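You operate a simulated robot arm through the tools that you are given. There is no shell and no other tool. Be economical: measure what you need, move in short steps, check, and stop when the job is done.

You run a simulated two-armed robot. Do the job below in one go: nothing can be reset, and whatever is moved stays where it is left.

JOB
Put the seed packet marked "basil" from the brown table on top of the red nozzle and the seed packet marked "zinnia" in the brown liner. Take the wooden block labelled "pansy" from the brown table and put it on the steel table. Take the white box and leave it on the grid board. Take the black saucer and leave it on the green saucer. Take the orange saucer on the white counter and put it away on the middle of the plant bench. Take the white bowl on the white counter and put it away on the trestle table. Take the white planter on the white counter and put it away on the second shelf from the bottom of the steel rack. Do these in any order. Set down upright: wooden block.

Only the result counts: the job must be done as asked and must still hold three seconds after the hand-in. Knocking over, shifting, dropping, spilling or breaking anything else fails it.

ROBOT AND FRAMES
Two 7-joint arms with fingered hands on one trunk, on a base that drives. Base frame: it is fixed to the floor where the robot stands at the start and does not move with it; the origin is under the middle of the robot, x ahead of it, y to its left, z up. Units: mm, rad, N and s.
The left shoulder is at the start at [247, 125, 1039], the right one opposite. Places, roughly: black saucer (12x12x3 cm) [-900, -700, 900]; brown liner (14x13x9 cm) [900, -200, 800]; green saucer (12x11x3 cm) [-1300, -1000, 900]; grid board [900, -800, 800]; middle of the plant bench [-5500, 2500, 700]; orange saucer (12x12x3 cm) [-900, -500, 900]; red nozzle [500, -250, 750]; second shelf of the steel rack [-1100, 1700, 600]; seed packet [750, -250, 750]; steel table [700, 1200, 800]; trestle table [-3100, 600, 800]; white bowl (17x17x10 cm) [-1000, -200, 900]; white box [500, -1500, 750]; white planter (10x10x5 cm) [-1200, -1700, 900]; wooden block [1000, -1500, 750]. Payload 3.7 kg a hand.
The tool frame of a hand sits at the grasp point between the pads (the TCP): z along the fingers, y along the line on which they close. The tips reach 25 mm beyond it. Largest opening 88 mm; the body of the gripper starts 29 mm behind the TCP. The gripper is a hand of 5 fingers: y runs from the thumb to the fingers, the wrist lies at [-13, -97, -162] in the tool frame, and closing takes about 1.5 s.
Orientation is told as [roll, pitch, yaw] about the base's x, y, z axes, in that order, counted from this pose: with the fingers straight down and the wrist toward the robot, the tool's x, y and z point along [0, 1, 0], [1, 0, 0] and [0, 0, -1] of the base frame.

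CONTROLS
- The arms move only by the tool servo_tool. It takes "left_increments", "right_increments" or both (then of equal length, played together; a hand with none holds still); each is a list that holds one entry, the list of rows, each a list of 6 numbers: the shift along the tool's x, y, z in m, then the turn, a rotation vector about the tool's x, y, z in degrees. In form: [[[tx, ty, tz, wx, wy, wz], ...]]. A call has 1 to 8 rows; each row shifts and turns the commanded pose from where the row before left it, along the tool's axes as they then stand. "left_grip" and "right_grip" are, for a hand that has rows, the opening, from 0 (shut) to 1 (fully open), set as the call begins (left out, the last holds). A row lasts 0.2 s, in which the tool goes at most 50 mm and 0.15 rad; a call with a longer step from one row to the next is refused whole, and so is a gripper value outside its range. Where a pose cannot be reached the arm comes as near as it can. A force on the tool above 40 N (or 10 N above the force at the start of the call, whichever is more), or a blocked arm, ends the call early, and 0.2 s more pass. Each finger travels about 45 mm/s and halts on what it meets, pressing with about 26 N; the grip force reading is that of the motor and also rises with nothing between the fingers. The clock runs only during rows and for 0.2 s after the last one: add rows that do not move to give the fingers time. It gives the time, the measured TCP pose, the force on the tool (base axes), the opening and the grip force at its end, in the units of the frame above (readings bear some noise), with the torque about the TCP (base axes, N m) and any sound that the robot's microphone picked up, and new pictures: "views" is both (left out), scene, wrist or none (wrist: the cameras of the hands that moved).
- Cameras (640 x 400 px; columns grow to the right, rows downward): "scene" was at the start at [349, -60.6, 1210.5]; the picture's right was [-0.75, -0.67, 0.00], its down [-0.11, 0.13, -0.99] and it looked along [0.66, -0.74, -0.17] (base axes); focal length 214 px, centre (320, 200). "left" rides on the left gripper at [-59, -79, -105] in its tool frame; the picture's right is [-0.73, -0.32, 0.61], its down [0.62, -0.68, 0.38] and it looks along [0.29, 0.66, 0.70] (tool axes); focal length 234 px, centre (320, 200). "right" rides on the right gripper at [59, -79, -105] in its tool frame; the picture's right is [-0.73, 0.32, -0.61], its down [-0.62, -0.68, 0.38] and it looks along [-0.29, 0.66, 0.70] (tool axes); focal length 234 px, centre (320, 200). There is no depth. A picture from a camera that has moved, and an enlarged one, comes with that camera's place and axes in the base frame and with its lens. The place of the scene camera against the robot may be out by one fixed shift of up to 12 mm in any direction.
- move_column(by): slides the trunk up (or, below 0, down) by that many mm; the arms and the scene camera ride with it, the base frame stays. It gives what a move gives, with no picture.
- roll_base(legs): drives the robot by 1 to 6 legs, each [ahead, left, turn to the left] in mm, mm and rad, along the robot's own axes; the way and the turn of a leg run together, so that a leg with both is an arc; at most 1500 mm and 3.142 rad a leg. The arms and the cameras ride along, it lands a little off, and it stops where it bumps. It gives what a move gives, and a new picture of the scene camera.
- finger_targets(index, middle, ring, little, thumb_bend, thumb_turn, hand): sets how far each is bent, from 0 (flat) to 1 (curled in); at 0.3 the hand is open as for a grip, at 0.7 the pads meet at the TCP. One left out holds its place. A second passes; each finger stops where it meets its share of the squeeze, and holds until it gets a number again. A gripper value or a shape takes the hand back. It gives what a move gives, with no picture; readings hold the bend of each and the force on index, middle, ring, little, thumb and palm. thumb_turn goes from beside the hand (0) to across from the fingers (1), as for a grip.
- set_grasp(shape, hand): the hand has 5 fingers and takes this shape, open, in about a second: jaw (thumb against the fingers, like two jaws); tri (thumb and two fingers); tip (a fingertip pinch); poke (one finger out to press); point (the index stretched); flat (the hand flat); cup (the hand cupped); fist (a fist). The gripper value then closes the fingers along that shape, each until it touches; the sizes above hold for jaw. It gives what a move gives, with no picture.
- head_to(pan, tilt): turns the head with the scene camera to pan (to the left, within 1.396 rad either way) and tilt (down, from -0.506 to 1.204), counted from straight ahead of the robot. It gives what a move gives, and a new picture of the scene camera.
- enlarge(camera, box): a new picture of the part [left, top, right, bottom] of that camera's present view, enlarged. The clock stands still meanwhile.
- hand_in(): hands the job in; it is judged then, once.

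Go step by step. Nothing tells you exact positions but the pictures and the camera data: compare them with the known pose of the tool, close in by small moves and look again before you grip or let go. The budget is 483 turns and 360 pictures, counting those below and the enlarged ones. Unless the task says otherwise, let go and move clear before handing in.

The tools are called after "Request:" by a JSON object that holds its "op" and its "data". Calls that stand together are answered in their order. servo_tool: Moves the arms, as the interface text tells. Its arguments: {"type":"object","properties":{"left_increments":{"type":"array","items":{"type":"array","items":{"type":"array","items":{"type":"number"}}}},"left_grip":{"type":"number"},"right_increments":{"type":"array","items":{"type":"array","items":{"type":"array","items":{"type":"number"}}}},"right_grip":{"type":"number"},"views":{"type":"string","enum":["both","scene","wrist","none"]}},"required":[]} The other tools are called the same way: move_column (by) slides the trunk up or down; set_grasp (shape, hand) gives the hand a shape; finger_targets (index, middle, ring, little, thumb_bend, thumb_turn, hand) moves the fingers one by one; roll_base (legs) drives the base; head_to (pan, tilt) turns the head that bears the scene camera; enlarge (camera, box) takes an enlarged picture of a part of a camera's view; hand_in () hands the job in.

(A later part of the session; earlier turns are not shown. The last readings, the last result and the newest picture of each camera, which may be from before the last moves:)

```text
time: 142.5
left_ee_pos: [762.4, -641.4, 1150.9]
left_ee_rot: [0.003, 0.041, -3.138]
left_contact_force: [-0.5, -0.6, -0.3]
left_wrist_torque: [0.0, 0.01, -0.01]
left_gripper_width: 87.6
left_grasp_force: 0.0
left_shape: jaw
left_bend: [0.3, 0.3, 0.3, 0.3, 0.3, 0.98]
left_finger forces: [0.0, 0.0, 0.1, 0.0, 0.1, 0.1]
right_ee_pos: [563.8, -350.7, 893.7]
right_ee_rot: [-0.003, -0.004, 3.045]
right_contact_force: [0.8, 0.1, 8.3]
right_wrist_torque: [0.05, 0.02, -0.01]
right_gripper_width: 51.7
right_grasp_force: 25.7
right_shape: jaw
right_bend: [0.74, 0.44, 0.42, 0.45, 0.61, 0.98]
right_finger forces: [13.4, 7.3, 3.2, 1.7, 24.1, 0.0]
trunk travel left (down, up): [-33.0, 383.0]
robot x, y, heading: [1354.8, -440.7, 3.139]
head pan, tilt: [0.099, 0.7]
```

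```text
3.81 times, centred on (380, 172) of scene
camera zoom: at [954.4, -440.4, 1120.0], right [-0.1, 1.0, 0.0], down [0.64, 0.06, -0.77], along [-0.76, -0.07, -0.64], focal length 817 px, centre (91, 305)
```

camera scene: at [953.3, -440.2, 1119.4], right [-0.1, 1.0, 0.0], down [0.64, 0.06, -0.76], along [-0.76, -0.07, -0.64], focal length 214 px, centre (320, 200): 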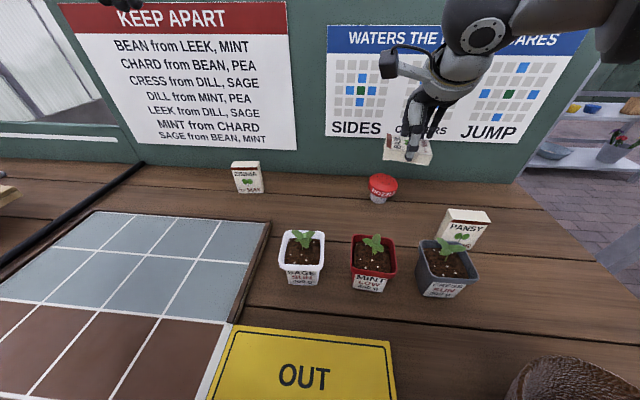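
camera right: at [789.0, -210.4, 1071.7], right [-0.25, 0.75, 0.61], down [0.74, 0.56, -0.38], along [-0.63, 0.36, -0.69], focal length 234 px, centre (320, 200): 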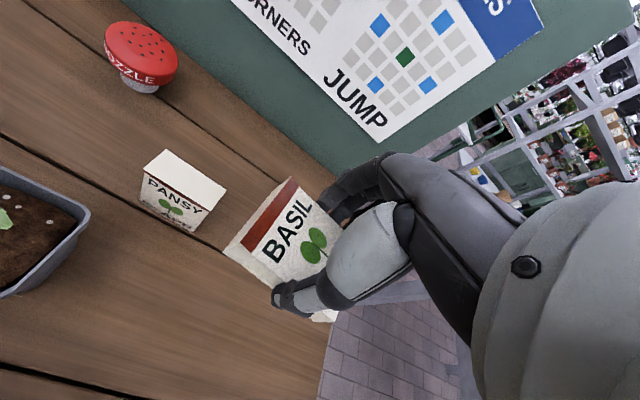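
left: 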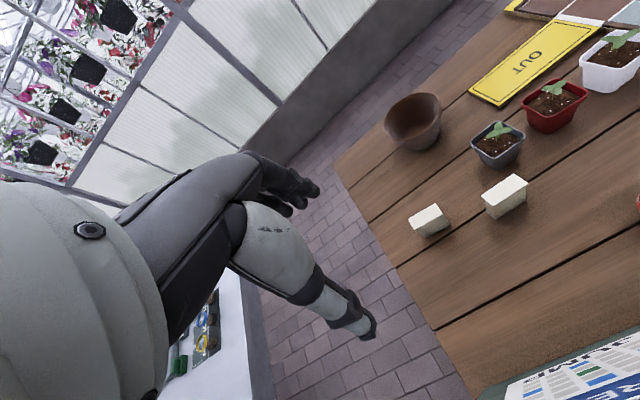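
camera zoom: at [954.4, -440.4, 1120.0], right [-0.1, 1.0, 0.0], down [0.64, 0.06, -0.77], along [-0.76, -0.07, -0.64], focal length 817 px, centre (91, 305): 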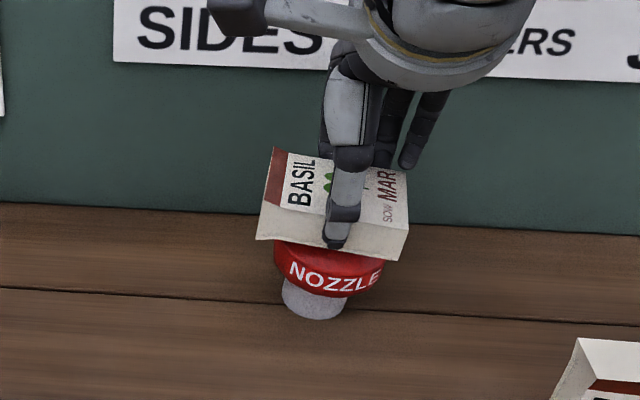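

Contact centred. Relieve and release.

Request:
{"op": "servo_tool", "data": {"right_increments": [[[0, 0, -0.002, 0, 0, 0], [0, 0, 0, 0, 0, 0]]], "views": "none"}}

Request:
{"op": "servo_tool", "data": {"right_increments": [[[0, 0, 0, 0, 0, 0], [0, 0, 0, 0, 0, 0], [0, 0, 0, 0, 0, 0], [0, 0, 0, 0, 0, 0], [0, 0, 0, 0, 0, 0], [0, 0, 0, 0, 0, 0]]], "right_grip": 1, "views": "wrist"}}

Request:
{"op": "enlarge", "data": {"camera": "scene", "box": [310, 120, 450, 225]}}

```text
time: 143.1
left_ee_pos: [762.1, -641.6, 1150.3]
left_ee_rot: [0.004, 0.039, -3.139]
left_contact_force: [-0.3, 0.0, 0.0]
left_wrist_torque: [0.01, -0.02, 0.01]
left_gripper_width: 87.4
left_grasp_force: 0.0
left_shape: jaw
left_bend: [0.3, 0.3, 0.3, 0.3, 0.3, 0.98]
left_finger forces: [0.0, 0.0, 0.0, 0.0, 0.1, 0.0]
right_ee_pos: [562.8, -350.3, 893.6]
right_ee_rot: [-0.006, -0.001, 3.044]
right_contact_force: [-1.7, 0.2, 7.0]
right_wrist_torque: [0.01, 0.03, -0.03]
right_gripper_width: 51.6
right_grasp_force: 26.1
right_shape: jaw
right_bend: [0.74, 0.44, 0.42, 0.45, 0.61, 0.98]
right_finger forces: [13.9, 7.6, 3.1, 1.0, 23.8, 0.1]
trunk travel left (down, up): [-33.0, 383.0]
robot x, y, heading: [1353.0, -440.9, 3.137]
head pan, tilt: [0.099, 0.7]
```

```text
time: 144.5
left_ee_pos: [761.6, -642.0, 1150.1]
left_ee_rot: [0.004, 0.041, -3.139]
left_contact_force: [0.6, 0.2, 0.5]
left_wrist_torque: [-0.01, 0.03, -0.03]
left_gripper_width: 87.7
left_grasp_force: 0.0
left_shape: jaw
left_bend: [0.3, 0.3, 0.3, 0.3, 0.3, 0.98]
left_finger forces: [0.1, 0.0, 0.1, 0.0, 0.0, 0.0]
right_ee_pos: [562.6, -350.8, 893.9]
right_ee_rot: [-0.006, 0.0, 3.044]
right_contact_force: [1.2, -0.5, 0.2]
right_wrist_torque: [-0.01, 0.01, 0.0]
right_gripper_width: 87.6
right_grasp_force: 0.0
right_shape: jaw
right_bend: [0.3, 0.3, 0.3, 0.3, 0.3, 0.98]
right_finger forces: [0.0, 0.0, 0.0, 0.0, 0.0, 0.0]
trunk travel left (down, up): [-33.0, 383.0]
robot x, y, heading: [1356.2, -442.7, 3.143]
head pan, tilt: [0.099, 0.7]
camera right: at [635.5, -417.9, 997.6], right [-0.25, 0.75, 0.61], down [0.74, 0.56, -0.38], along [-0.63, 0.36, -0.69], focal length 234 px, centre (320, 200)
```

right: 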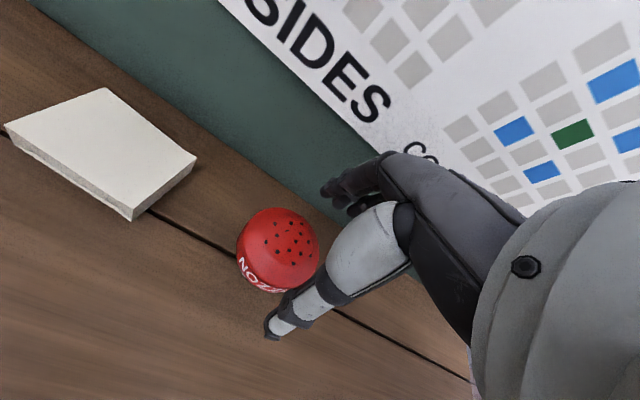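

```text
3.81 times, centred on (380, 172) of scene
camera zoom: at [953.3, -440.3, 1119.4], right [-0.1, 1.0, 0.0], down [0.64, 0.06, -0.76], along [-0.76, -0.07, -0.64], focal length 817 px, centre (91, 305)
```

zoom: 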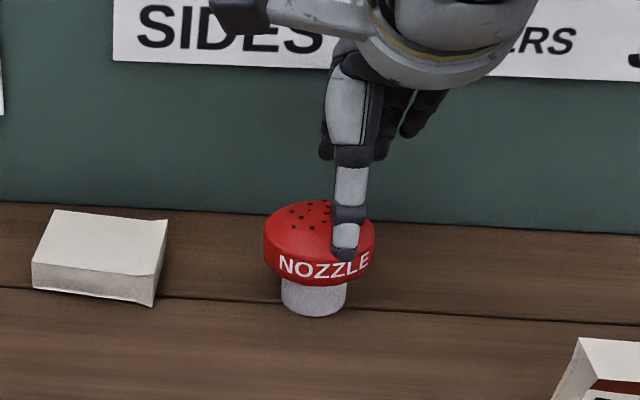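

The packet slipped off onto the table beside the nozzle (face down). I'll lift the hand and inspect the nozzle carefully.

Request:
{"op": "servo_tool", "data": {"right_increments": [[[0, 0, -0.03, 0, 0, 0], [0, 0, -0.04, 0, 0, 0], [-0.03, -0.02, -0.03, 0, 0, 0], [-0.03, -0.02, 0, 0, 0, 0], [0, 0, 0, 0, 0, 0]]], "views": "wrist"}}

Request:
{"op": "enlarge", "data": {"camera": "scene", "box": [300, 150, 400, 210]}}

Request:
{"op": "enlarge", "data": {"camera": "right", "box": [0, 100, 320, 300]}}

```text
time: 145.7
left_ee_pos: [760.9, -642.9, 1150.1]
left_ee_rot: [0.004, 0.042, -3.139]
left_contact_force: [-0.3, 0.8, 1.1]
left_wrist_torque: [0.01, 0.0, -0.01]
left_gripper_width: 87.5
left_grasp_force: 0.0
left_shape: jaw
left_bend: [0.3, 0.3, 0.3, 0.3, 0.3, 0.98]
left_finger forces: [0.1, 0.0, 0.2, 0.2, 0.1, 0.1]
right_ee_pos: [610.4, -293.8, 995.1]
right_ee_rot: [-0.004, -0.001, 3.043]
right_contact_force: [0.7, -0.3, 0.3]
right_wrist_torque: [0.0, 0.0, 0.03]
right_gripper_width: 87.7
right_grasp_force: 0.0
right_shape: jaw
right_bend: [0.3, 0.3, 0.3, 0.3, 0.3, 0.98]
right_finger forces: [0.0, 0.0, 0.0, 0.0, 0.0, 0.1]
trunk travel left (down, up): [-33.0, 383.0]
robot x, y, heading: [1357.6, -440.9, 3.142]
head pan, tilt: [0.099, 0.7]
camera right: at [683.2, -360.9, 1098.5], right [-0.25, 0.75, 0.61], down [0.74, 0.56, -0.38], along [-0.62, 0.36, -0.69], focal length 234 px, centre (320, 200)
```

right: 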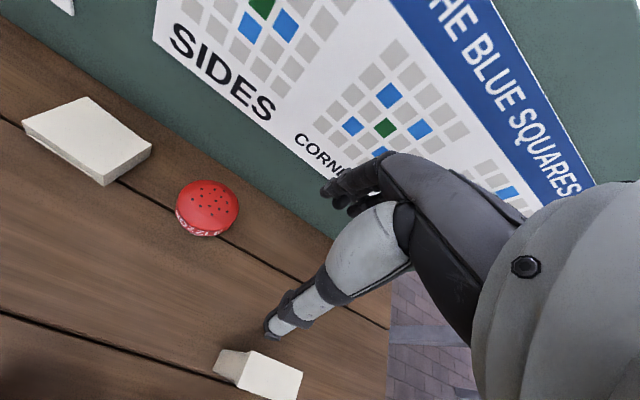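

```text
6.40 times, centred on (350, 180) of scene
camera zoom: at [953.2, -440.5, 1119.3], right [-0.1, 1.0, 0.0], down [0.64, 0.06, -0.76], along [-0.76, -0.07, -0.64], focal length 1373 px, centre (128, 328)
```

zoom: 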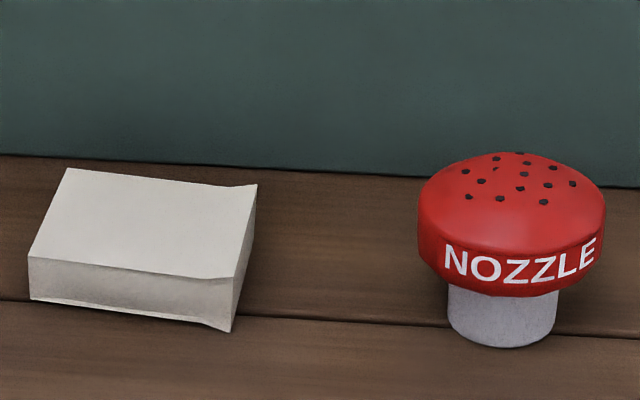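

```text
2.00 times, centred on (160, 200) of right
camera zoom: at [683.2, -360.9, 1098.5], right [-0.25, 0.75, 0.61], down [0.74, 0.56, -0.38], along [-0.62, 0.36, -0.69], focal length 468 px, centre (640, 200)
```

zoom: 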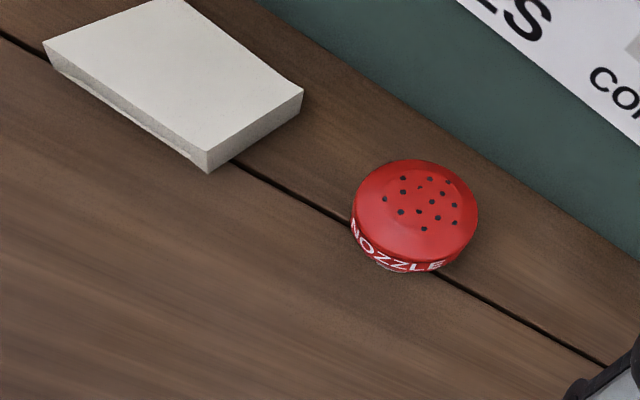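

The nozzle is upright again, centred near (563,-356). Basil now lies face down near (549,-480). I'll shift the robot left 110 mm and regrip it, then release more gently with individual finger control.

Request:
{"op": "roll_base", "data": {"legs": [[15, 110, 0]]}}

Request:
{"op": "servo_tool", "data": {"right_increments": [[[0.03, 0.015, 0, 0, 0, 0], [0.03, 0.01, 0, 0, 0, 0]]], "right_grip": 0.85, "views": "both"}}

```text
time: 147.3
left_ee_pos: [746.3, -749.5, 1149.5]
left_ee_rot: [0.003, 0.041, -3.136]
left_contact_force: [-0.1, -0.4, 0.3]
left_wrist_torque: [0.01, 0.02, -0.02]
left_gripper_width: 87.6
left_grasp_force: 0.1
left_shape: jaw
left_bend: [0.3, 0.3, 0.3, 0.3, 0.3, 0.98]
left_finger forces: [0.0, 0.0, 0.0, 0.0, 0.0, 0.0]
right_ee_pos: [594.5, -400.5, 993.9]
right_ee_rot: [-0.005, 0.001, 3.044]
right_contact_force: [0.2, 0.0, -0.5]
right_wrist_torque: [-0.02, 0.0, 0.06]
right_gripper_width: 87.6
right_grasp_force: 0.0
right_shape: jaw
right_bend: [0.3, 0.3, 0.3, 0.3, 0.3, 0.98]
right_finger forces: [0.1, 0.0, 0.0, 0.0, 0.0, 0.0]
trunk travel left (down, up): [-33.0, 383.0]
robot x, y, heading: [1338.9, -545.0, 3.147]
head pan, tilt: [0.099, 0.7]
camera scene: at [938.6, -546.7, 1119.4], right [-0.1, 1.0, 0.0], down [0.64, 0.06, -0.76], along [-0.76, -0.07, -0.64], focal length 214 px, centre (320, 200)
```

scene: 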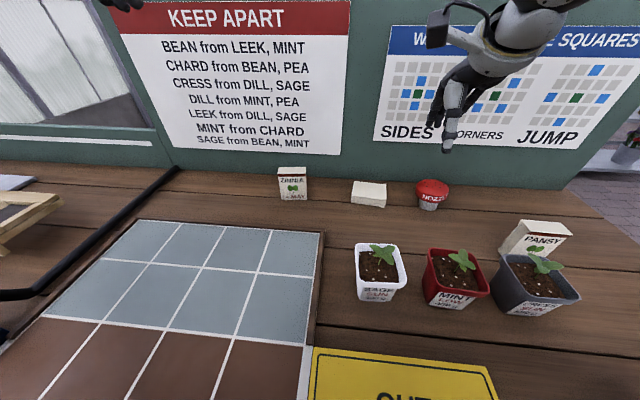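

```text
time: 147.9
left_ee_pos: [745.1, -748.3, 1148.7]
left_ee_rot: [0.004, 0.042, -3.136]
left_contact_force: [-0.3, 0.3, -0.3]
left_wrist_torque: [-0.02, -0.02, 0.01]
left_gripper_width: 87.7
left_grasp_force: 0.1
left_shape: jaw
left_bend: [0.3, 0.3, 0.3, 0.3, 0.3, 0.98]
left_finger forces: [0.1, 0.0, 0.0, 0.0, 0.1, 0.0]
right_ee_pos: [563.9, -457.0, 991.7]
right_ee_rot: [-0.004, 0.003, 3.044]
right_contact_force: [-0.6, 1.1, -0.3]
right_wrist_torque: [0.0, 0.01, 0.01]
right_gripper_width: 74.7
right_grasp_force: 0.1
right_shape: jaw
right_bend: [0.28, 0.33, 0.3, 0.32, 0.43, 0.98]
right_finger forces: [0.0, 0.1, 0.1, 0.0, 0.1, 0.0]
trunk travel left (down, up): [-33.0, 383.0]
robot x, y, heading: [1339.0, -548.2, 3.14]
head pan, tilt: [0.099, 0.7]
camera scene: at [936.8, -545.8, 1118.4], right [-0.1, 1.0, 0.0], down [0.64, 0.06, -0.76], along [-0.76, -0.07, -0.65], focal length 214 px, centre (320, 200)
camera right: at [636.9, -524.0, 1096.0], right [-0.25, 0.75, 0.61], down [0.74, 0.56, -0.38], along [-0.62, 0.36, -0.7], focal length 234 px, centre (320, 200)
```

scene: 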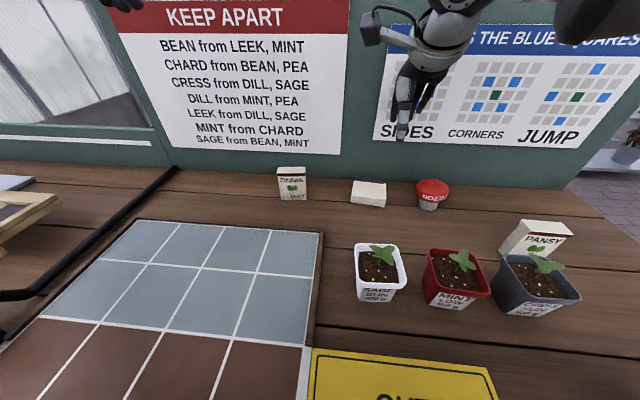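
right: 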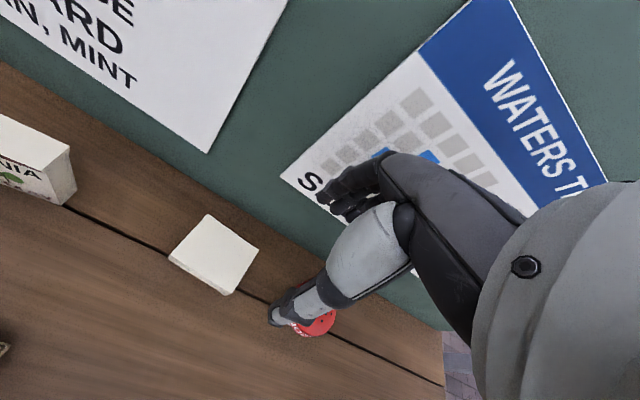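

Request:
{"op": "servo_tool", "data": {"right_increments": [[[0.0134, 0.0057, 0, 0, 0, 2.1], [0.0134, 0.0057, 0.03, 0, 0, 0], [0, 0, 0.04, 0, 0, 0], [0, 0, 0.04, 0, 0, 0], [0, 0, 0.025, 0, 0, 0]]], "views": "wrist"}}

Request:
{"op": "enlarge", "data": {"camera": "scene", "box": [310, 130, 450, 235]}}

```text
time: 149.1
left_ee_pos: [747.1, -748.2, 1150.6]
left_ee_rot: [0.005, 0.042, -3.135]
left_contact_force: [0.2, 0.1, 0.4]
left_wrist_torque: [0.01, 0.0, -0.02]
left_gripper_width: 87.6
left_grasp_force: 0.0
left_shape: jaw
left_bend: [0.3, 0.3, 0.3, 0.3, 0.3, 0.98]
left_finger forces: [0.1, 0.0, 0.0, 0.0, 0.0, 0.0]
right_ee_pos: [549.8, -456.0, 858.2]
right_ee_rot: [-0.004, 0.0, 3.006]
right_contact_force: [-0.4, 0.2, 0.0]
right_wrist_torque: [0.02, 0.0, 0.0]
right_gripper_width: 74.9
right_grasp_force: 0.2
right_shape: jaw
right_bend: [0.28, 0.33, 0.31, 0.32, 0.43, 0.98]
right_finger forces: [0.0, 0.0, 0.1, 0.0, 0.0, 0.0]
right hand out of reach, approached as far as the arm can: row 1, 2
trunk travel left (down, up): [-33.0, 383.0]
robot x, y, heading: [1341.1, -547.4, 3.14]
head pan, tilt: [0.099, 0.7]
camera right: at [620.1, -526.4, 962.1], right [-0.22, 0.76, 0.61], down [0.76, 0.53, -0.38], along [-0.61, 0.38, -0.69], focal length 234 px, centre (320, 200)
```

right: 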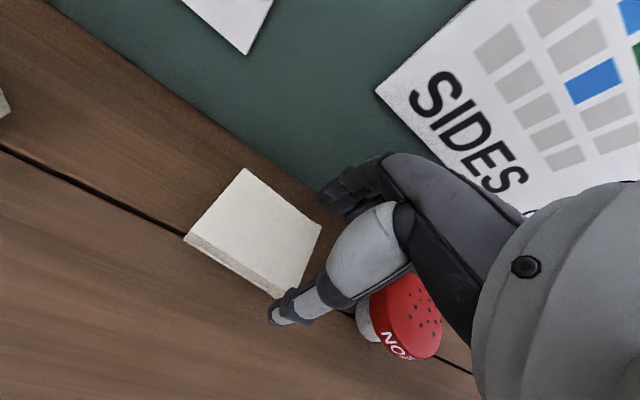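

```text
3.81 times, centred on (380, 182) of scene
camera zoom: at [938.6, -546.3, 1119.4], right [-0.1, 1.0, 0.0], down [0.64, 0.06, -0.76], along [-0.76, -0.07, -0.64], focal length 817 px, centre (91, 267)
```

zoom: 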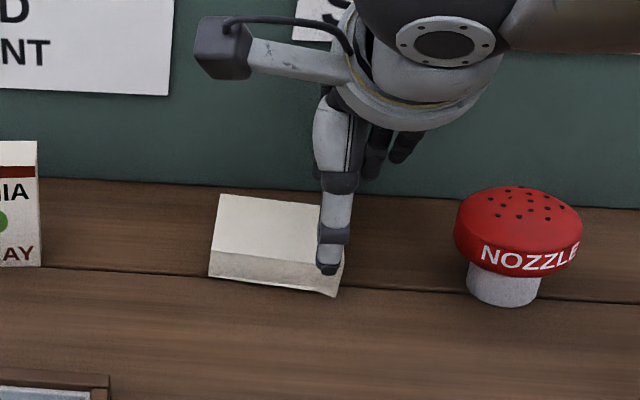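

Request:
{"op": "servo_tool", "data": {"right_increments": [[[0.013, -0.002, 0, 0, 0, 0], [0.013, -0.0015, 0, 0, 0, 0], [0, 0, 0, 0, 0, 0]]], "views": "wrist"}}

```text
time: 149.9
left_ee_pos: [746.4, -748.8, 1149.3]
left_ee_rot: [0.002, 0.042, -3.137]
left_contact_force: [0.0, -0.7, -0.1]
left_wrist_torque: [0.04, 0.03, -0.01]
left_gripper_width: 87.7
left_grasp_force: 0.0
left_shape: jaw
left_bend: [0.3, 0.3, 0.3, 0.3, 0.3, 0.98]
left_finger forces: [0.1, 0.1, 0.0, 0.0, 0.1, 0.0]
right_ee_pos: [548.6, -470.4, 857.6]
right_ee_rot: [-0.005, 0.0, 3.008]
right_contact_force: [1.0, -0.2, 0.4]
right_wrist_torque: [0.02, 0.01, -0.01]
right_gripper_width: 74.9
right_grasp_force: 0.1
right_shape: jaw
right_bend: [0.28, 0.33, 0.31, 0.32, 0.43, 0.98]
right_finger forces: [0.0, 0.0, 0.1, 0.0, 0.0, 0.1]
right hand out of reach, approached as far as the arm can: row 2
trunk travel left (down, up): [-33.0, 383.0]
robot x, y, heading: [1342.4, -546.0, 3.143]
head pan, tilt: [0.099, 0.7]
camera right: at [618.7, -540.3, 962.8], right [-0.22, 0.76, 0.61], down [0.76, 0.53, -0.38], along [-0.61, 0.38, -0.69], focal length 234 px, centre (320, 200)
```

right: 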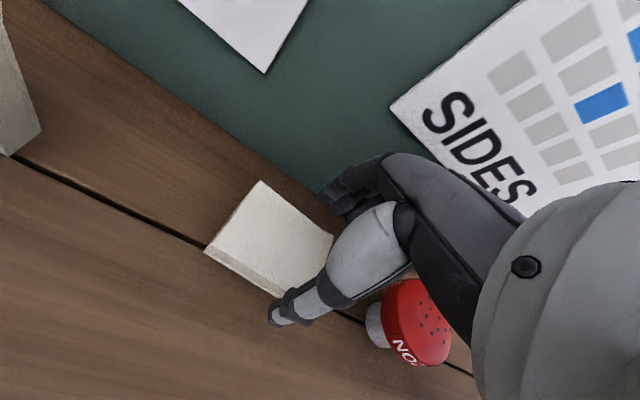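

Request:
{"op": "roll_base", "data": {"legs": [[0, 15, 0]]}}

Request:
{"op": "enlarge", "data": {"camera": "right", "box": [180, 130, 420, 330]}}

```text
time: 150.7
left_ee_pos: [748.1, -762.6, 1149.4]
left_ee_rot: [0.004, 0.042, -3.136]
left_contact_force: [0.1, -0.6, 0.9]
left_wrist_torque: [0.04, -0.02, 0.01]
left_gripper_width: 87.9
left_grasp_force: 0.1
left_shape: jaw
left_bend: [0.3, 0.3, 0.3, 0.3, 0.3, 0.98]
left_finger forces: [0.0, 0.0, 0.0, 0.1, 0.0, 0.1]
right_ee_pos: [548.4, -484.0, 859.6]
right_ee_rot: [-0.004, 0.0, 3.008]
right_contact_force: [-0.2, 0.1, 0.0]
right_wrist_torque: [-0.01, -0.05, 0.0]
right_gripper_width: 75.1
right_grasp_force: 0.1
right_shape: jaw
right_bend: [0.28, 0.33, 0.31, 0.32, 0.43, 0.98]
right_finger forces: [0.0, 0.0, 0.1, 0.0, 0.0, 0.0]
trunk travel left (down, up): [-33.0, 383.0]
robot x, y, heading: [1338.7, -562.8, 3.14]
head pan, tilt: [0.099, 0.7]
camera scene: at [938.6, -561.3, 1119.4], right [-0.1, 1.0, 0.0], down [0.64, 0.06, -0.76], along [-0.76, -0.07, -0.64], focal length 214 px, centre (320, 200)
```

scene: 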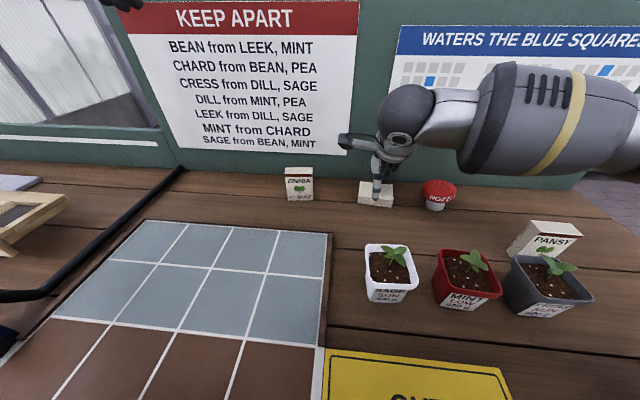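

```text
2.00 times, centred on (300, 230) of right
camera zoom: at [618.8, -555.1, 963.0], right [-0.22, 0.76, 0.61], down [0.76, 0.53, -0.38], along [-0.61, 0.38, -0.69], focal length 468 px, centre (360, 140)
```

zoom: 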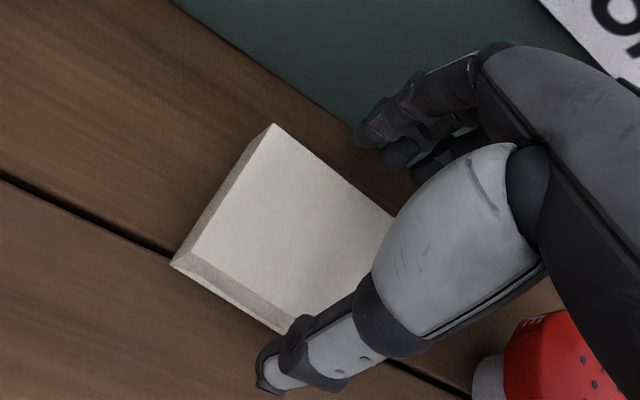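

Request:
{"op": "servo_tool", "data": {"right_increments": [[[0, 0, 0.012, 0, 0, 0], [0, 0, 0.012, 0, 0, 0], [0, 0, 0, 0, 0, 0]]], "views": "none"}}

Request:
{"op": "servo_tool", "data": {"right_increments": [[[0, 0, 0, 0, 0, 0], [0, 0, 0, 0, 0, 0], [0, 0, 0, 0, 0, 0], [0, 0, 0, 0, 0, 0], [0, 0, 0, 0, 0, 0], [0, 0, 0, 0, 0, 0]]], "right_grip": 0, "views": "wrist"}}

```text
time: 151.5
left_ee_pos: [746.7, -762.3, 1150.1]
left_ee_rot: [0.004, 0.043, -3.136]
left_contact_force: [0.9, 0.6, 0.5]
left_wrist_torque: [-0.01, -0.03, -0.02]
left_gripper_width: 87.8
left_grasp_force: 0.1
left_shape: jaw
left_bend: [0.3, 0.3, 0.3, 0.3, 0.3, 0.98]
left_finger forces: [0.0, 0.0, 0.0, 0.1, 0.0, 0.0]
right_ee_pos: [548.2, -481.2, 836.7]
right_ee_rot: [-0.005, 0.001, 3.01]
right_contact_force: [0.2, 0.4, 0.4]
right_wrist_torque: [0.03, -0.03, -0.03]
right_gripper_width: 74.9
right_grasp_force: 0.1
right_shape: jaw
right_bend: [0.28, 0.33, 0.31, 0.32, 0.43, 0.98]
right_finger forces: [0.0, 0.0, 0.0, 0.0, 0.0, 0.0]
trunk travel left (down, up): [-33.0, 383.0]
robot x, y, heading: [1339.6, -560.7, 3.139]
head pan, tilt: [0.099, 0.7]
```

```text
time: 152.9
left_ee_pos: [747.0, -762.3, 1150.5]
left_ee_rot: [0.003, 0.041, -3.138]
left_contact_force: [-0.7, 0.1, 0.0]
left_wrist_torque: [-0.03, 0.01, 0.04]
left_gripper_width: 87.8
left_grasp_force: 0.0
left_shape: jaw
left_bend: [0.3, 0.3, 0.3, 0.3, 0.3, 0.98]
left_finger forces: [0.0, 0.0, 0.0, 0.0, 0.0, 0.0]
right_ee_pos: [546.7, -482.3, 835.6]
right_ee_rot: [-0.005, 0.0, 3.009]
right_contact_force: [-0.2, 0.0, 0.2]
right_wrist_torque: [0.01, -0.03, 0.0]
right_gripper_width: 52.4
right_grasp_force: 26.4
right_shape: jaw
right_bend: [0.74, 0.45, 0.42, 0.45, 0.58, 0.98]
right_finger forces: [12.6, 6.7, 2.9, 1.4, 23.4, 0.0]
trunk travel left (down, up): [-33.0, 383.0]
robot x, y, heading: [1336.5, -559.1, 3.14]
head pan, tilt: [0.099, 0.7]
camera right: at [617.6, -552.5, 939.6], right [-0.22, 0.76, 0.61], down [0.76, 0.53, -0.38], along [-0.61, 0.38, -0.69], focal length 234 px, centre (320, 200)
```

right: 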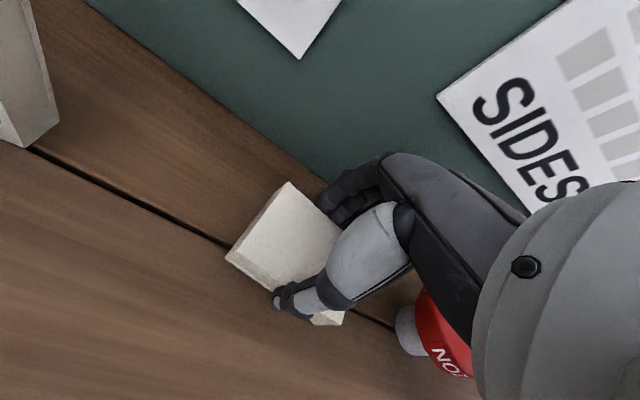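

Request:
{"op": "servo_tool", "data": {"right_increments": [[[0, 0, -0.03, 0, 0, 0], [0, 0, -0.04, 0, 0, 0], [0, 0, -0.04, 0, 0, 0], [0, 0, 0, 0, 0, 0]]], "views": "none"}}

Request:
{"op": "roll_base", "data": {"legs": [[0, -118, 0]]}}

Request:
{"op": "enlarge", "data": {"camera": "right", "box": [140, 150, 380, 330]}}

Request:
{"op": "enlarge", "data": {"camera": "scene", "box": [310, 110, 450, 215]}}

```text
time: 153.9
left_ee_pos: [746.4, -762.6, 1149.2]
left_ee_rot: [0.004, 0.043, -3.136]
left_contact_force: [0.4, 0.1, 0.9]
left_wrist_torque: [0.0, 0.01, 0.0]
left_gripper_width: 87.7
left_grasp_force: 0.2
left_shape: jaw
left_bend: [0.3, 0.3, 0.3, 0.3, 0.3, 0.98]
left_finger forces: [0.0, 0.0, 0.0, 0.0, 0.1, 0.0]
right_ee_pos: [547.1, -479.0, 934.3]
right_ee_rot: [-0.005, 0.0, 3.007]
right_contact_force: [0.5, 1.1, -0.7]
right_wrist_torque: [0.0, 0.02, -0.02]
right_gripper_width: 52.1
right_grasp_force: 25.9
right_shape: jaw
right_bend: [0.74, 0.45, 0.42, 0.46, 0.58, 0.98]
right_finger forces: [12.9, 6.8, 3.0, 1.2, 23.5, 0.0]
right hand out of reach, approached as far as the arm can: row 3
trunk travel left (down, up): [-33.0, 383.0]
robot x, y, heading: [1335.1, -561.2, 3.14]
head pan, tilt: [0.099, 0.7]
```

```text
time: 155.6
left_ee_pos: [747.9, -641.4, 1151.2]
left_ee_rot: [0.003, 0.041, -3.138]
left_contact_force: [-0.1, -0.5, -0.5]
left_wrist_torque: [0.0, 0.0, -0.01]
left_gripper_width: 87.9
left_grasp_force: 0.0
left_shape: jaw
left_bend: [0.3, 0.3, 0.3, 0.3, 0.3, 0.98]
left_finger forces: [0.0, 0.0, 0.0, 0.1, 0.0, 0.1]
right_ee_pos: [548.3, -359.0, 935.8]
right_ee_rot: [-0.002, 0.001, 3.007]
right_contact_force: [0.1, 0.2, 0.0]
right_wrist_torque: [-0.04, 0.0, -0.01]
right_gripper_width: 51.9
right_grasp_force: 26.2
right_shape: jaw
right_bend: [0.74, 0.45, 0.42, 0.46, 0.58, 0.98]
right_finger forces: [13.0, 6.8, 3.1, 1.2, 23.5, 0.0]
trunk travel left (down, up): [-33.0, 383.0]
robot x, y, heading: [1338.3, -442.8, 3.14]
head pan, tilt: [0.099, 0.7]
camera scene: at [938.9, -440.4, 1119.4], right [-0.1, 1.0, 0.0], down [0.64, 0.06, -0.76], along [-0.76, -0.07, -0.64], focal length 214 px, centre (320, 200)
```

scene: 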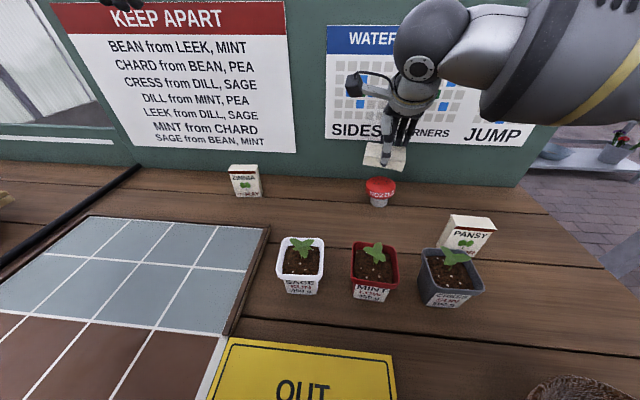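

```text
2.22 times, centred on (260, 240) of right
camera zoom: at [618.2, -428.5, 1039.5], right [-0.22, 0.76, 0.61], down [0.76, 0.53, -0.38], along [-0.61, 0.38, -0.69], focal length 520 px, centre (453, 111)
```

zoom: 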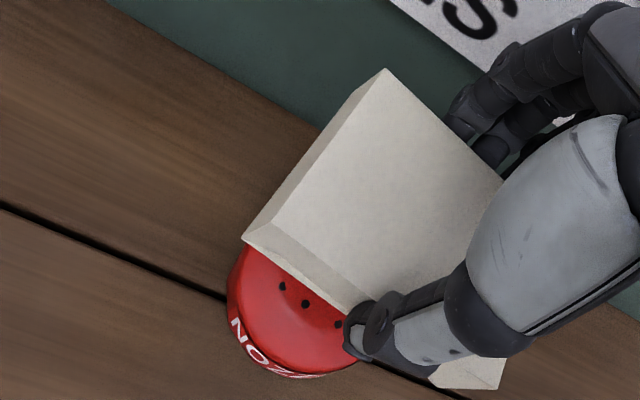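

```text
3.81 times, centred on (380, 162) of scene
camera zoom: at [938.9, -440.4, 1119.4], right [-0.1, 1.0, 0.0], down [0.64, 0.06, -0.76], along [-0.76, -0.07, -0.64], focal length 817 px, centre (91, 343)
```

zoom: 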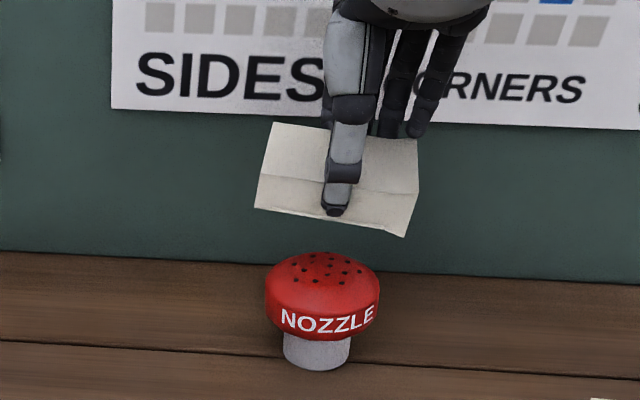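

Request:
{"op": "servo_tool", "data": {"right_increments": [[[-0.0064, -0.0099, 0.01, 0, 0, 0], [0, 0, 0.012, 0, 0, 0], [0, 0, 0.01, 0, 0, 0], [0, 0, 0, 0, 0, 0]]], "views": "none"}}

Request:
{"op": "enlarge", "data": {"camera": "right", "box": [140, 150, 380, 330]}}

Request:
{"op": "enlarge", "data": {"camera": "scene", "box": [310, 120, 430, 210]}}

```text
time: 156.6
left_ee_pos: [746.9, -643.0, 1149.7]
left_ee_rot: [0.003, 0.043, -3.137]
left_contact_force: [-0.8, -0.5, 0.1]
left_wrist_torque: [0.03, 0.0, 0.0]
left_gripper_width: 87.7
left_grasp_force: 0.1
left_shape: jaw
left_bend: [0.3, 0.3, 0.3, 0.3, 0.3, 0.98]
left_finger forces: [0.0, 0.0, 0.0, 0.0, 0.1, 0.1]
right_ee_pos: [557.9, -354.3, 903.5]
right_ee_rot: [-0.005, -0.001, 3.007]
right_contact_force: [0.6, -0.1, -0.6]
right_wrist_torque: [-0.03, -0.02, 0.0]
right_gripper_width: 52.2
right_grasp_force: 25.9
right_shape: jaw
right_bend: [0.74, 0.45, 0.42, 0.46, 0.58, 0.98]
right_finger forces: [13.0, 6.9, 3.1, 1.1, 23.5, 0.1]
trunk travel left (down, up): [-33.0, 383.0]
robot x, y, heading: [1339.4, -442.7, 3.137]
head pan, tilt: [0.099, 0.7]
```

```text
2.22 times, centred on (260, 240) of right
camera zoom: at [628.6, -423.7, 1007.8], right [-0.22, 0.76, 0.61], down [0.76, 0.53, -0.38], along [-0.61, 0.38, -0.69], focal length 520 px, centre (453, 111)
```

zoom: 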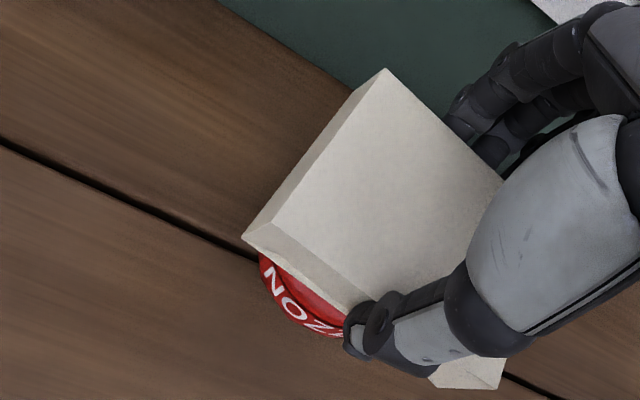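

```text
4.44 times, centred on (370, 165) of scene
camera zoom: at [938.8, -440.7, 1119.4], right [-0.1, 1.0, 0.0], down [0.64, 0.06, -0.76], along [-0.76, -0.07, -0.64], focal length 953 px, centre (98, 356)
```

zoom: 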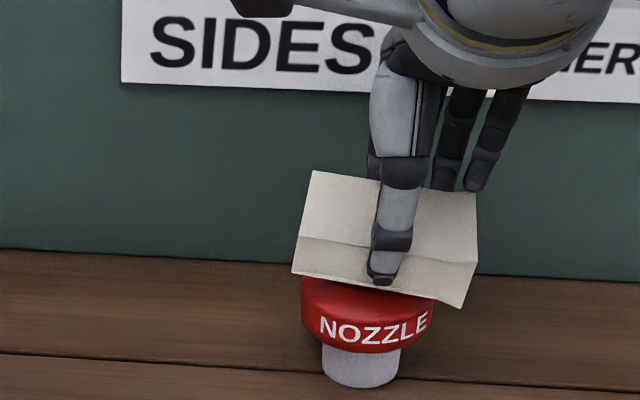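

Request:
{"op": "servo_tool", "data": {"right_increments": [[[0.0025, 0.0015, 0.004, 0, 0, 0], [0, 0, 0.002, 0, 0, 0], [0, 0, 0, 0, 0, 0]]], "views": "none"}}

Request:
{"op": "servo_tool", "data": {"right_increments": [[[0, 0, 0.0015, 0, 0, 0], [0, 0, 0, 0, 0, 0]]], "views": "none"}}

Request:
{"op": "servo_tool", "data": {"right_increments": [[[0, 0, 0.001, 0, 0, 0], [0, 0, 0, 0, 0, 0]]], "views": "none"}}

```text
time: 157.4
left_ee_pos: [746.9, -641.5, 1150.3]
left_ee_rot: [0.003, 0.042, -3.138]
left_contact_force: [0.3, -1.4, 0.2]
left_wrist_torque: [0.03, 0.05, -0.02]
left_gripper_width: 87.7
left_grasp_force: 0.0
left_shape: jaw
left_bend: [0.3, 0.3, 0.3, 0.3, 0.3, 0.98]
left_finger forces: [0.0, 0.1, 0.1, 0.0, 0.1, 0.0]
right_ee_pos: [555.5, -355.6, 898.2]
right_ee_rot: [-0.006, 0.0, 3.004]
right_contact_force: [-0.7, -0.3, -0.5]
right_wrist_torque: [0.0, 0.03, 0.02]
right_gripper_width: 52.1
right_grasp_force: 25.4
right_shape: jaw
right_bend: [0.74, 0.45, 0.42, 0.46, 0.58, 0.98]
right_finger forces: [13.0, 6.8, 3.1, 1.1, 23.4, 0.1]
trunk travel left (down, up): [-33.0, 383.0]
robot x, y, heading: [1343.0, -442.2, 3.139]
head pan, tilt: [0.099, 0.7]
```

```text
time: 158.0
left_ee_pos: [747.5, -642.3, 1151.6]
left_ee_rot: [0.002, 0.042, -3.136]
left_contact_force: [-0.6, 0.4, -0.7]
left_wrist_torque: [-0.02, 0.0, 0.02]
left_gripper_width: 87.6
left_grasp_force: 0.1
left_shape: jaw
left_bend: [0.3, 0.3, 0.3, 0.3, 0.3, 0.98]
left_finger forces: [0.0, 0.0, 0.0, 0.1, 0.0, 0.0]
right_ee_pos: [556.4, -357.3, 896.4]
right_ee_rot: [-0.006, -0.001, 3.007]
right_contact_force: [0.6, -0.6, -0.3]
right_wrist_torque: [0.03, -0.03, 0.0]
right_gripper_width: 51.8
right_grasp_force: 26.3
right_shape: jaw
right_bend: [0.74, 0.45, 0.42, 0.46, 0.58, 0.98]
right_finger forces: [13.0, 6.8, 3.1, 1.1, 23.4, 0.1]
trunk travel left (down, up): [-33.0, 383.0]
robot x, y, heading: [1339.4, -442.4, 3.138]
head pan, tilt: [0.099, 0.7]
```

```text
time: 158.6
left_ee_pos: [747.4, -641.4, 1149.8]
left_ee_rot: [0.003, 0.042, -3.136]
left_contact_force: [0.2, -1.0, 0.1]
left_wrist_torque: [-0.01, -0.02, 0.01]
left_gripper_width: 87.6
left_grasp_force: 0.0
left_shape: jaw
left_bend: [0.3, 0.3, 0.3, 0.3, 0.3, 0.98]
left_finger forces: [0.0, 0.1, 0.0, 0.0, 0.0, 0.0]
right_ee_pos: [556.7, -356.0, 894.4]
right_ee_rot: [-0.007, 0.001, 3.006]
right_contact_force: [-0.4, 0.3, 1.6]
right_wrist_torque: [-0.01, 0.03, -0.02]
right_gripper_width: 52.1
right_grasp_force: 25.9
right_shape: jaw
right_bend: [0.74, 0.45, 0.42, 0.46, 0.58, 0.98]
right_finger forces: [13.0, 6.8, 3.1, 1.5, 23.6, 0.0]
trunk travel left (down, up): [-33.0, 383.0]
robot x, y, heading: [1340.0, -442.0, 3.139]
head pan, tilt: [0.099, 0.7]
```

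Light contact (1.6 N). Releasing very gently finger by finger.

Request:
{"op": "finger_targets", "data": {"hand": "right", "index": 0.68, "middle": 0.42, "ring": 0.39, "little": 0.42, "thumb_bend": 0.55}}

Request:
{"op": "enlarge", "data": {"camera": "scene", "box": [310, 120, 430, 210]}}

Request:
{"op": "enlarge", "data": {"camera": "right", "box": [140, 150, 380, 330]}}

```text
time: 159.6
left_ee_pos: [746.6, -641.8, 1150.0]
left_ee_rot: [0.004, 0.04, -3.138]
left_contact_force: [0.2, -0.1, -0.5]
left_wrist_torque: [0.02, 0.0, 0.02]
left_gripper_width: 87.6
left_grasp_force: 0.1
left_shape: jaw
left_bend: [0.3, 0.3, 0.3, 0.3, 0.3, 0.98]
left_finger forces: [0.0, 0.0, 0.0, 0.0, 0.0, 0.0]
right_ee_pos: [556.7, -357.1, 896.0]
right_ee_rot: [-0.004, -0.005, 3.007]
right_contact_force: [-0.9, -0.5, 8.1]
right_wrist_torque: [-0.01, 0.02, -0.01]
right_gripper_width: 50.9
right_grasp_force: 7.9
right_shape: fingers
right_bend: [0.44, 0.42, 0.39, 0.42, 0.47, 1.0]
right_finger forces: [8.2, 0.1, 0.1, 0.0, 8.0, 0.0]
trunk travel left (down, up): [-33.0, 383.0]
robot x, y, heading: [1340.3, -444.9, 3.137]
head pan, tilt: [0.099, 0.7]
```

```text
4.44 times, centred on (370, 165) of scene
camera zoom: at [939.7, -440.9, 1119.8], right [-0.1, 1.0, 0.0], down [0.64, 0.06, -0.77], along [-0.76, -0.07, -0.64], focal length 953 px, centre (98, 356)
```

zoom: 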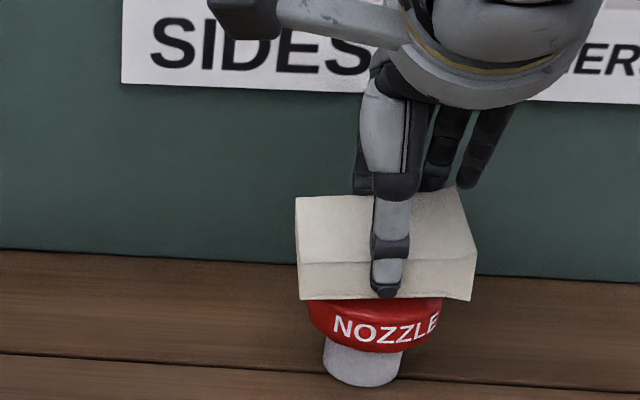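

```text
2.22 times, centred on (260, 240) of right
camera zoom: at [627.0, -426.4, 1000.1], right [-0.22, 0.76, 0.61], down [0.76, 0.53, -0.38], along [-0.61, 0.38, -0.69], focal length 520 px, centre (453, 111)
```

zoom: 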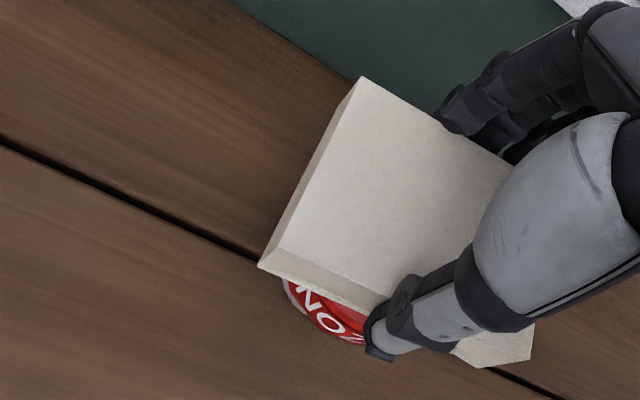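

Request:
{"op": "servo_tool", "data": {"right_increments": [[[0, 0, -0.0015, 0, 0, 0], [0, 0, 0, 0, 0, 0]]], "views": "none"}}

Request:
{"op": "enlarge", "data": {"camera": "scene", "box": [310, 120, 430, 210]}}

```text
time: 160.2
left_ee_pos: [747.6, -641.2, 1150.2]
left_ee_rot: [0.003, 0.041, -3.138]
left_contact_force: [0.2, 0.2, 0.7]
left_wrist_torque: [0.0, 0.0, -0.02]
left_gripper_width: 87.7
left_grasp_force: 0.0
left_shape: jaw
left_bend: [0.3, 0.3, 0.3, 0.3, 0.3, 0.98]
left_finger forces: [0.0, 0.0, 0.0, 0.1, 0.0, 0.1]
right_ee_pos: [556.3, -355.3, 895.4]
right_ee_rot: [-0.004, 0.001, 3.006]
right_contact_force: [-0.1, -0.9, 4.4]
right_wrist_torque: [0.02, -0.01, 0.01]
right_gripper_width: 51.0
right_grasp_force: 7.7
right_shape: fingers
right_bend: [0.45, 0.42, 0.39, 0.42, 0.47, 1.0]
right_finger forces: [8.1, 0.0, 0.1, 0.1, 8.1, 0.0]
trunk travel left (down, up): [-33.0, 383.0]
robot x, y, heading: [1338.5, -441.1, 3.139]
head pan, tilt: [0.099, 0.7]
```

```text
4.44 times, centred on (370, 165) of scene
camera zoom: at [939.2, -440.8, 1119.5], right [-0.1, 1.0, 0.0], down [0.64, 0.06, -0.77], along [-0.76, -0.07, -0.64], focal length 953 px, centre (98, 356)
```

zoom: 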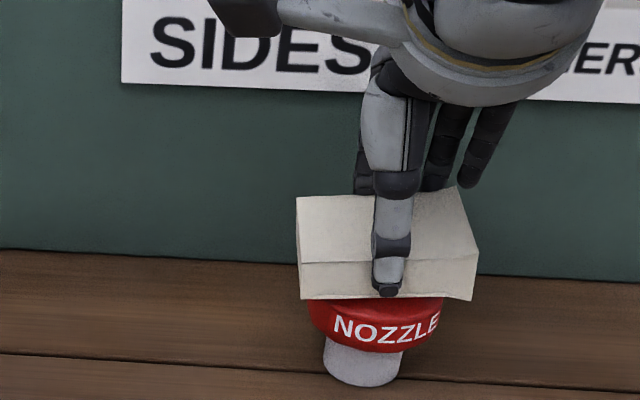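

Request:
{"op": "servo_tool", "data": {"right_increments": [[[0, 0, -0.0015, 0, 0, 0], [0, 0, 0, 0, 0, 0]]], "views": "none"}}

Request:
{"op": "servo_tool", "data": {"right_increments": [[[0, 0, -0.0015, 0, 0, 0], [0, 0, 0, 0, 0, 0]]], "views": "none"}}

Request:
{"op": "enlarge", "data": {"camera": "scene", "box": [310, 120, 430, 210]}}

```text
time: 160.8
left_ee_pos: [746.7, -642.6, 1149.9]
left_ee_rot: [0.004, 0.042, -3.138]
left_contact_force: [-0.3, -0.7, 0.6]
left_wrist_torque: [-0.01, 0.02, -0.01]
left_gripper_width: 87.3
left_grasp_force: 0.1
left_shape: jaw
left_bend: [0.3, 0.3, 0.3, 0.3, 0.3, 0.98]
left_finger forces: [0.0, 0.1, 0.0, 0.0, 0.1, 0.0]
right_ee_pos: [556.8, -355.8, 897.6]
right_ee_rot: [-0.005, 0.0, 3.006]
right_contact_force: [-1.0, 0.0, 0.4]
right_wrist_torque: [0.01, -0.02, -0.02]
right_gripper_width: 51.0
right_grasp_force: 8.0
right_shape: fingers
right_bend: [0.45, 0.42, 0.39, 0.42, 0.47, 1.0]
right_finger forces: [8.2, 0.0, 0.0, 0.0, 8.1, 0.0]
trunk travel left (down, up): [-33.0, 383.0]
robot x, y, heading: [1340.3, -439.8, 3.137]
head pan, tilt: [0.099, 0.7]
```

```text
time: 161.4
left_ee_pos: [747.7, -642.0, 1150.9]
left_ee_rot: [0.005, 0.04, -3.139]
left_contact_force: [0.2, -0.2, -1.1]
left_wrist_torque: [0.02, -0.04, 0.02]
left_gripper_width: 87.9
left_grasp_force: 0.1
left_shape: jaw
left_bend: [0.3, 0.3, 0.3, 0.3, 0.3, 0.98]
left_finger forces: [0.1, 0.1, 0.1, 0.0, 0.0, 0.0]
right_ee_pos: [557.4, -356.4, 899.2]
right_ee_rot: [-0.007, 0.0, 3.008]
right_contact_force: [-0.5, 0.1, -0.2]
right_wrist_torque: [0.03, -0.02, 0.03]
right_gripper_width: 50.7
right_grasp_force: 7.8
right_shape: fingers
right_bend: [0.45, 0.42, 0.39, 0.42, 0.47, 1.0]
right_finger forces: [8.2, 0.0, 0.0, 0.0, 8.1, 0.0]
trunk travel left (down, up): [-33.0, 383.0]
robot x, y, heading: [1336.9, -442.2, 3.138]
head pan, tilt: [0.099, 0.7]
```

```text
4.44 times, centred on (370, 165) of scene
camera zoom: at [938.8, -440.7, 1119.4], right [-0.1, 1.0, 0.0], down [0.64, 0.06, -0.76], along [-0.76, -0.07, -0.64], focal length 953 px, centre (98, 356)
```

zoom: 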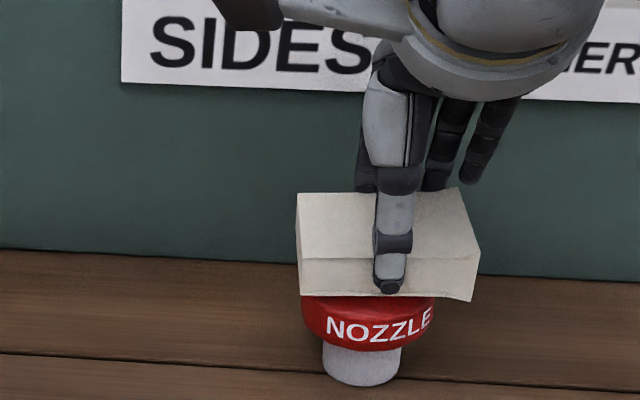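

Nozzle is upright again and the packet is held by index and thumb only. I'll shift 5 mm left, touch lightly and release just those two.

Request:
{"op": "servo_tool", "data": {"right_increments": [[[0.005, 0, 0.0, 0, 0, 0], [0, 0, 0.001, 0, 0, 0], [0, 0, 0, 0, 0, 0]]], "views": "none"}}

Request:
{"op": "enlarge", "data": {"camera": "scene", "box": [310, 120, 430, 210]}}

Request:
{"op": "enlarge", "data": {"camera": "right", "box": [140, 150, 380, 330]}}

```text
time: 162.2
left_ee_pos: [747.0, -642.1, 1150.4]
left_ee_rot: [0.002, 0.042, -3.137]
left_contact_force: [-0.1, 0.3, 0.1]
left_wrist_torque: [0.01, -0.01, -0.04]
left_gripper_width: 87.6
left_grasp_force: 0.1
left_shape: jaw
left_bend: [0.3, 0.3, 0.3, 0.3, 0.3, 0.98]
left_finger forces: [0.0, 0.0, 0.0, 0.1, 0.0, 0.1]
right_ee_pos: [556.1, -360.7, 898.8]
right_ee_rot: [-0.005, 0.001, 3.005]
right_contact_force: [-0.2, -0.4, -0.6]
right_wrist_torque: [-0.02, -0.01, 0.01]
right_gripper_width: 50.7
right_grasp_force: 8.0
right_shape: fingers
right_bend: [0.45, 0.42, 0.39, 0.42, 0.47, 1.0]
right_finger forces: [8.2, 0.0, 0.0, 0.0, 8.0, 0.0]
trunk travel left (down, up): [-33.0, 383.0]
robot x, y, heading: [1340.4, -441.0, 3.137]
head pan, tilt: [0.099, 0.7]
```

```text
4.44 times, centred on (370, 165) of scene
camera zoom: at [938.8, -440.7, 1119.4], right [-0.1, 1.0, 0.0], down [0.64, 0.06, -0.76], along [-0.76, -0.07, -0.64], focal length 953 px, centre (98, 356)
```

zoom: 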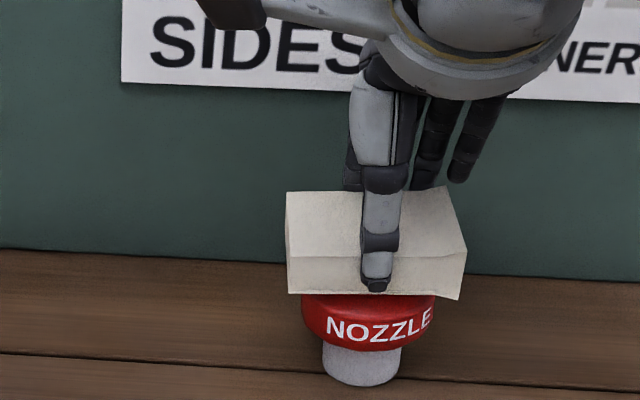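

```text
2.22 times, centred on (260, 240) of right
camera zoom: at [626.1, -431.1, 1002.5], right [-0.22, 0.76, 0.61], down [0.76, 0.53, -0.38], along [-0.61, 0.38, -0.69], focal length 520 px, centre (453, 111)
```

zoom: 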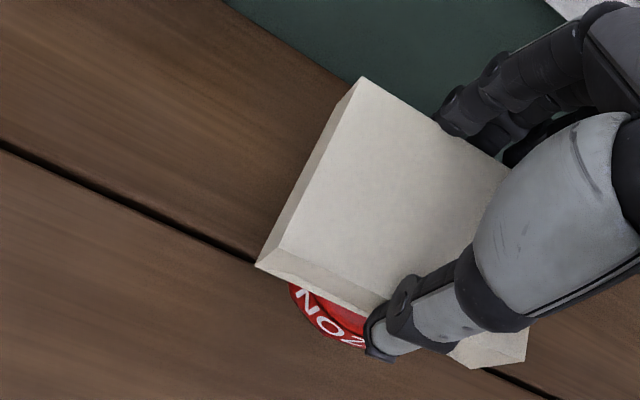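

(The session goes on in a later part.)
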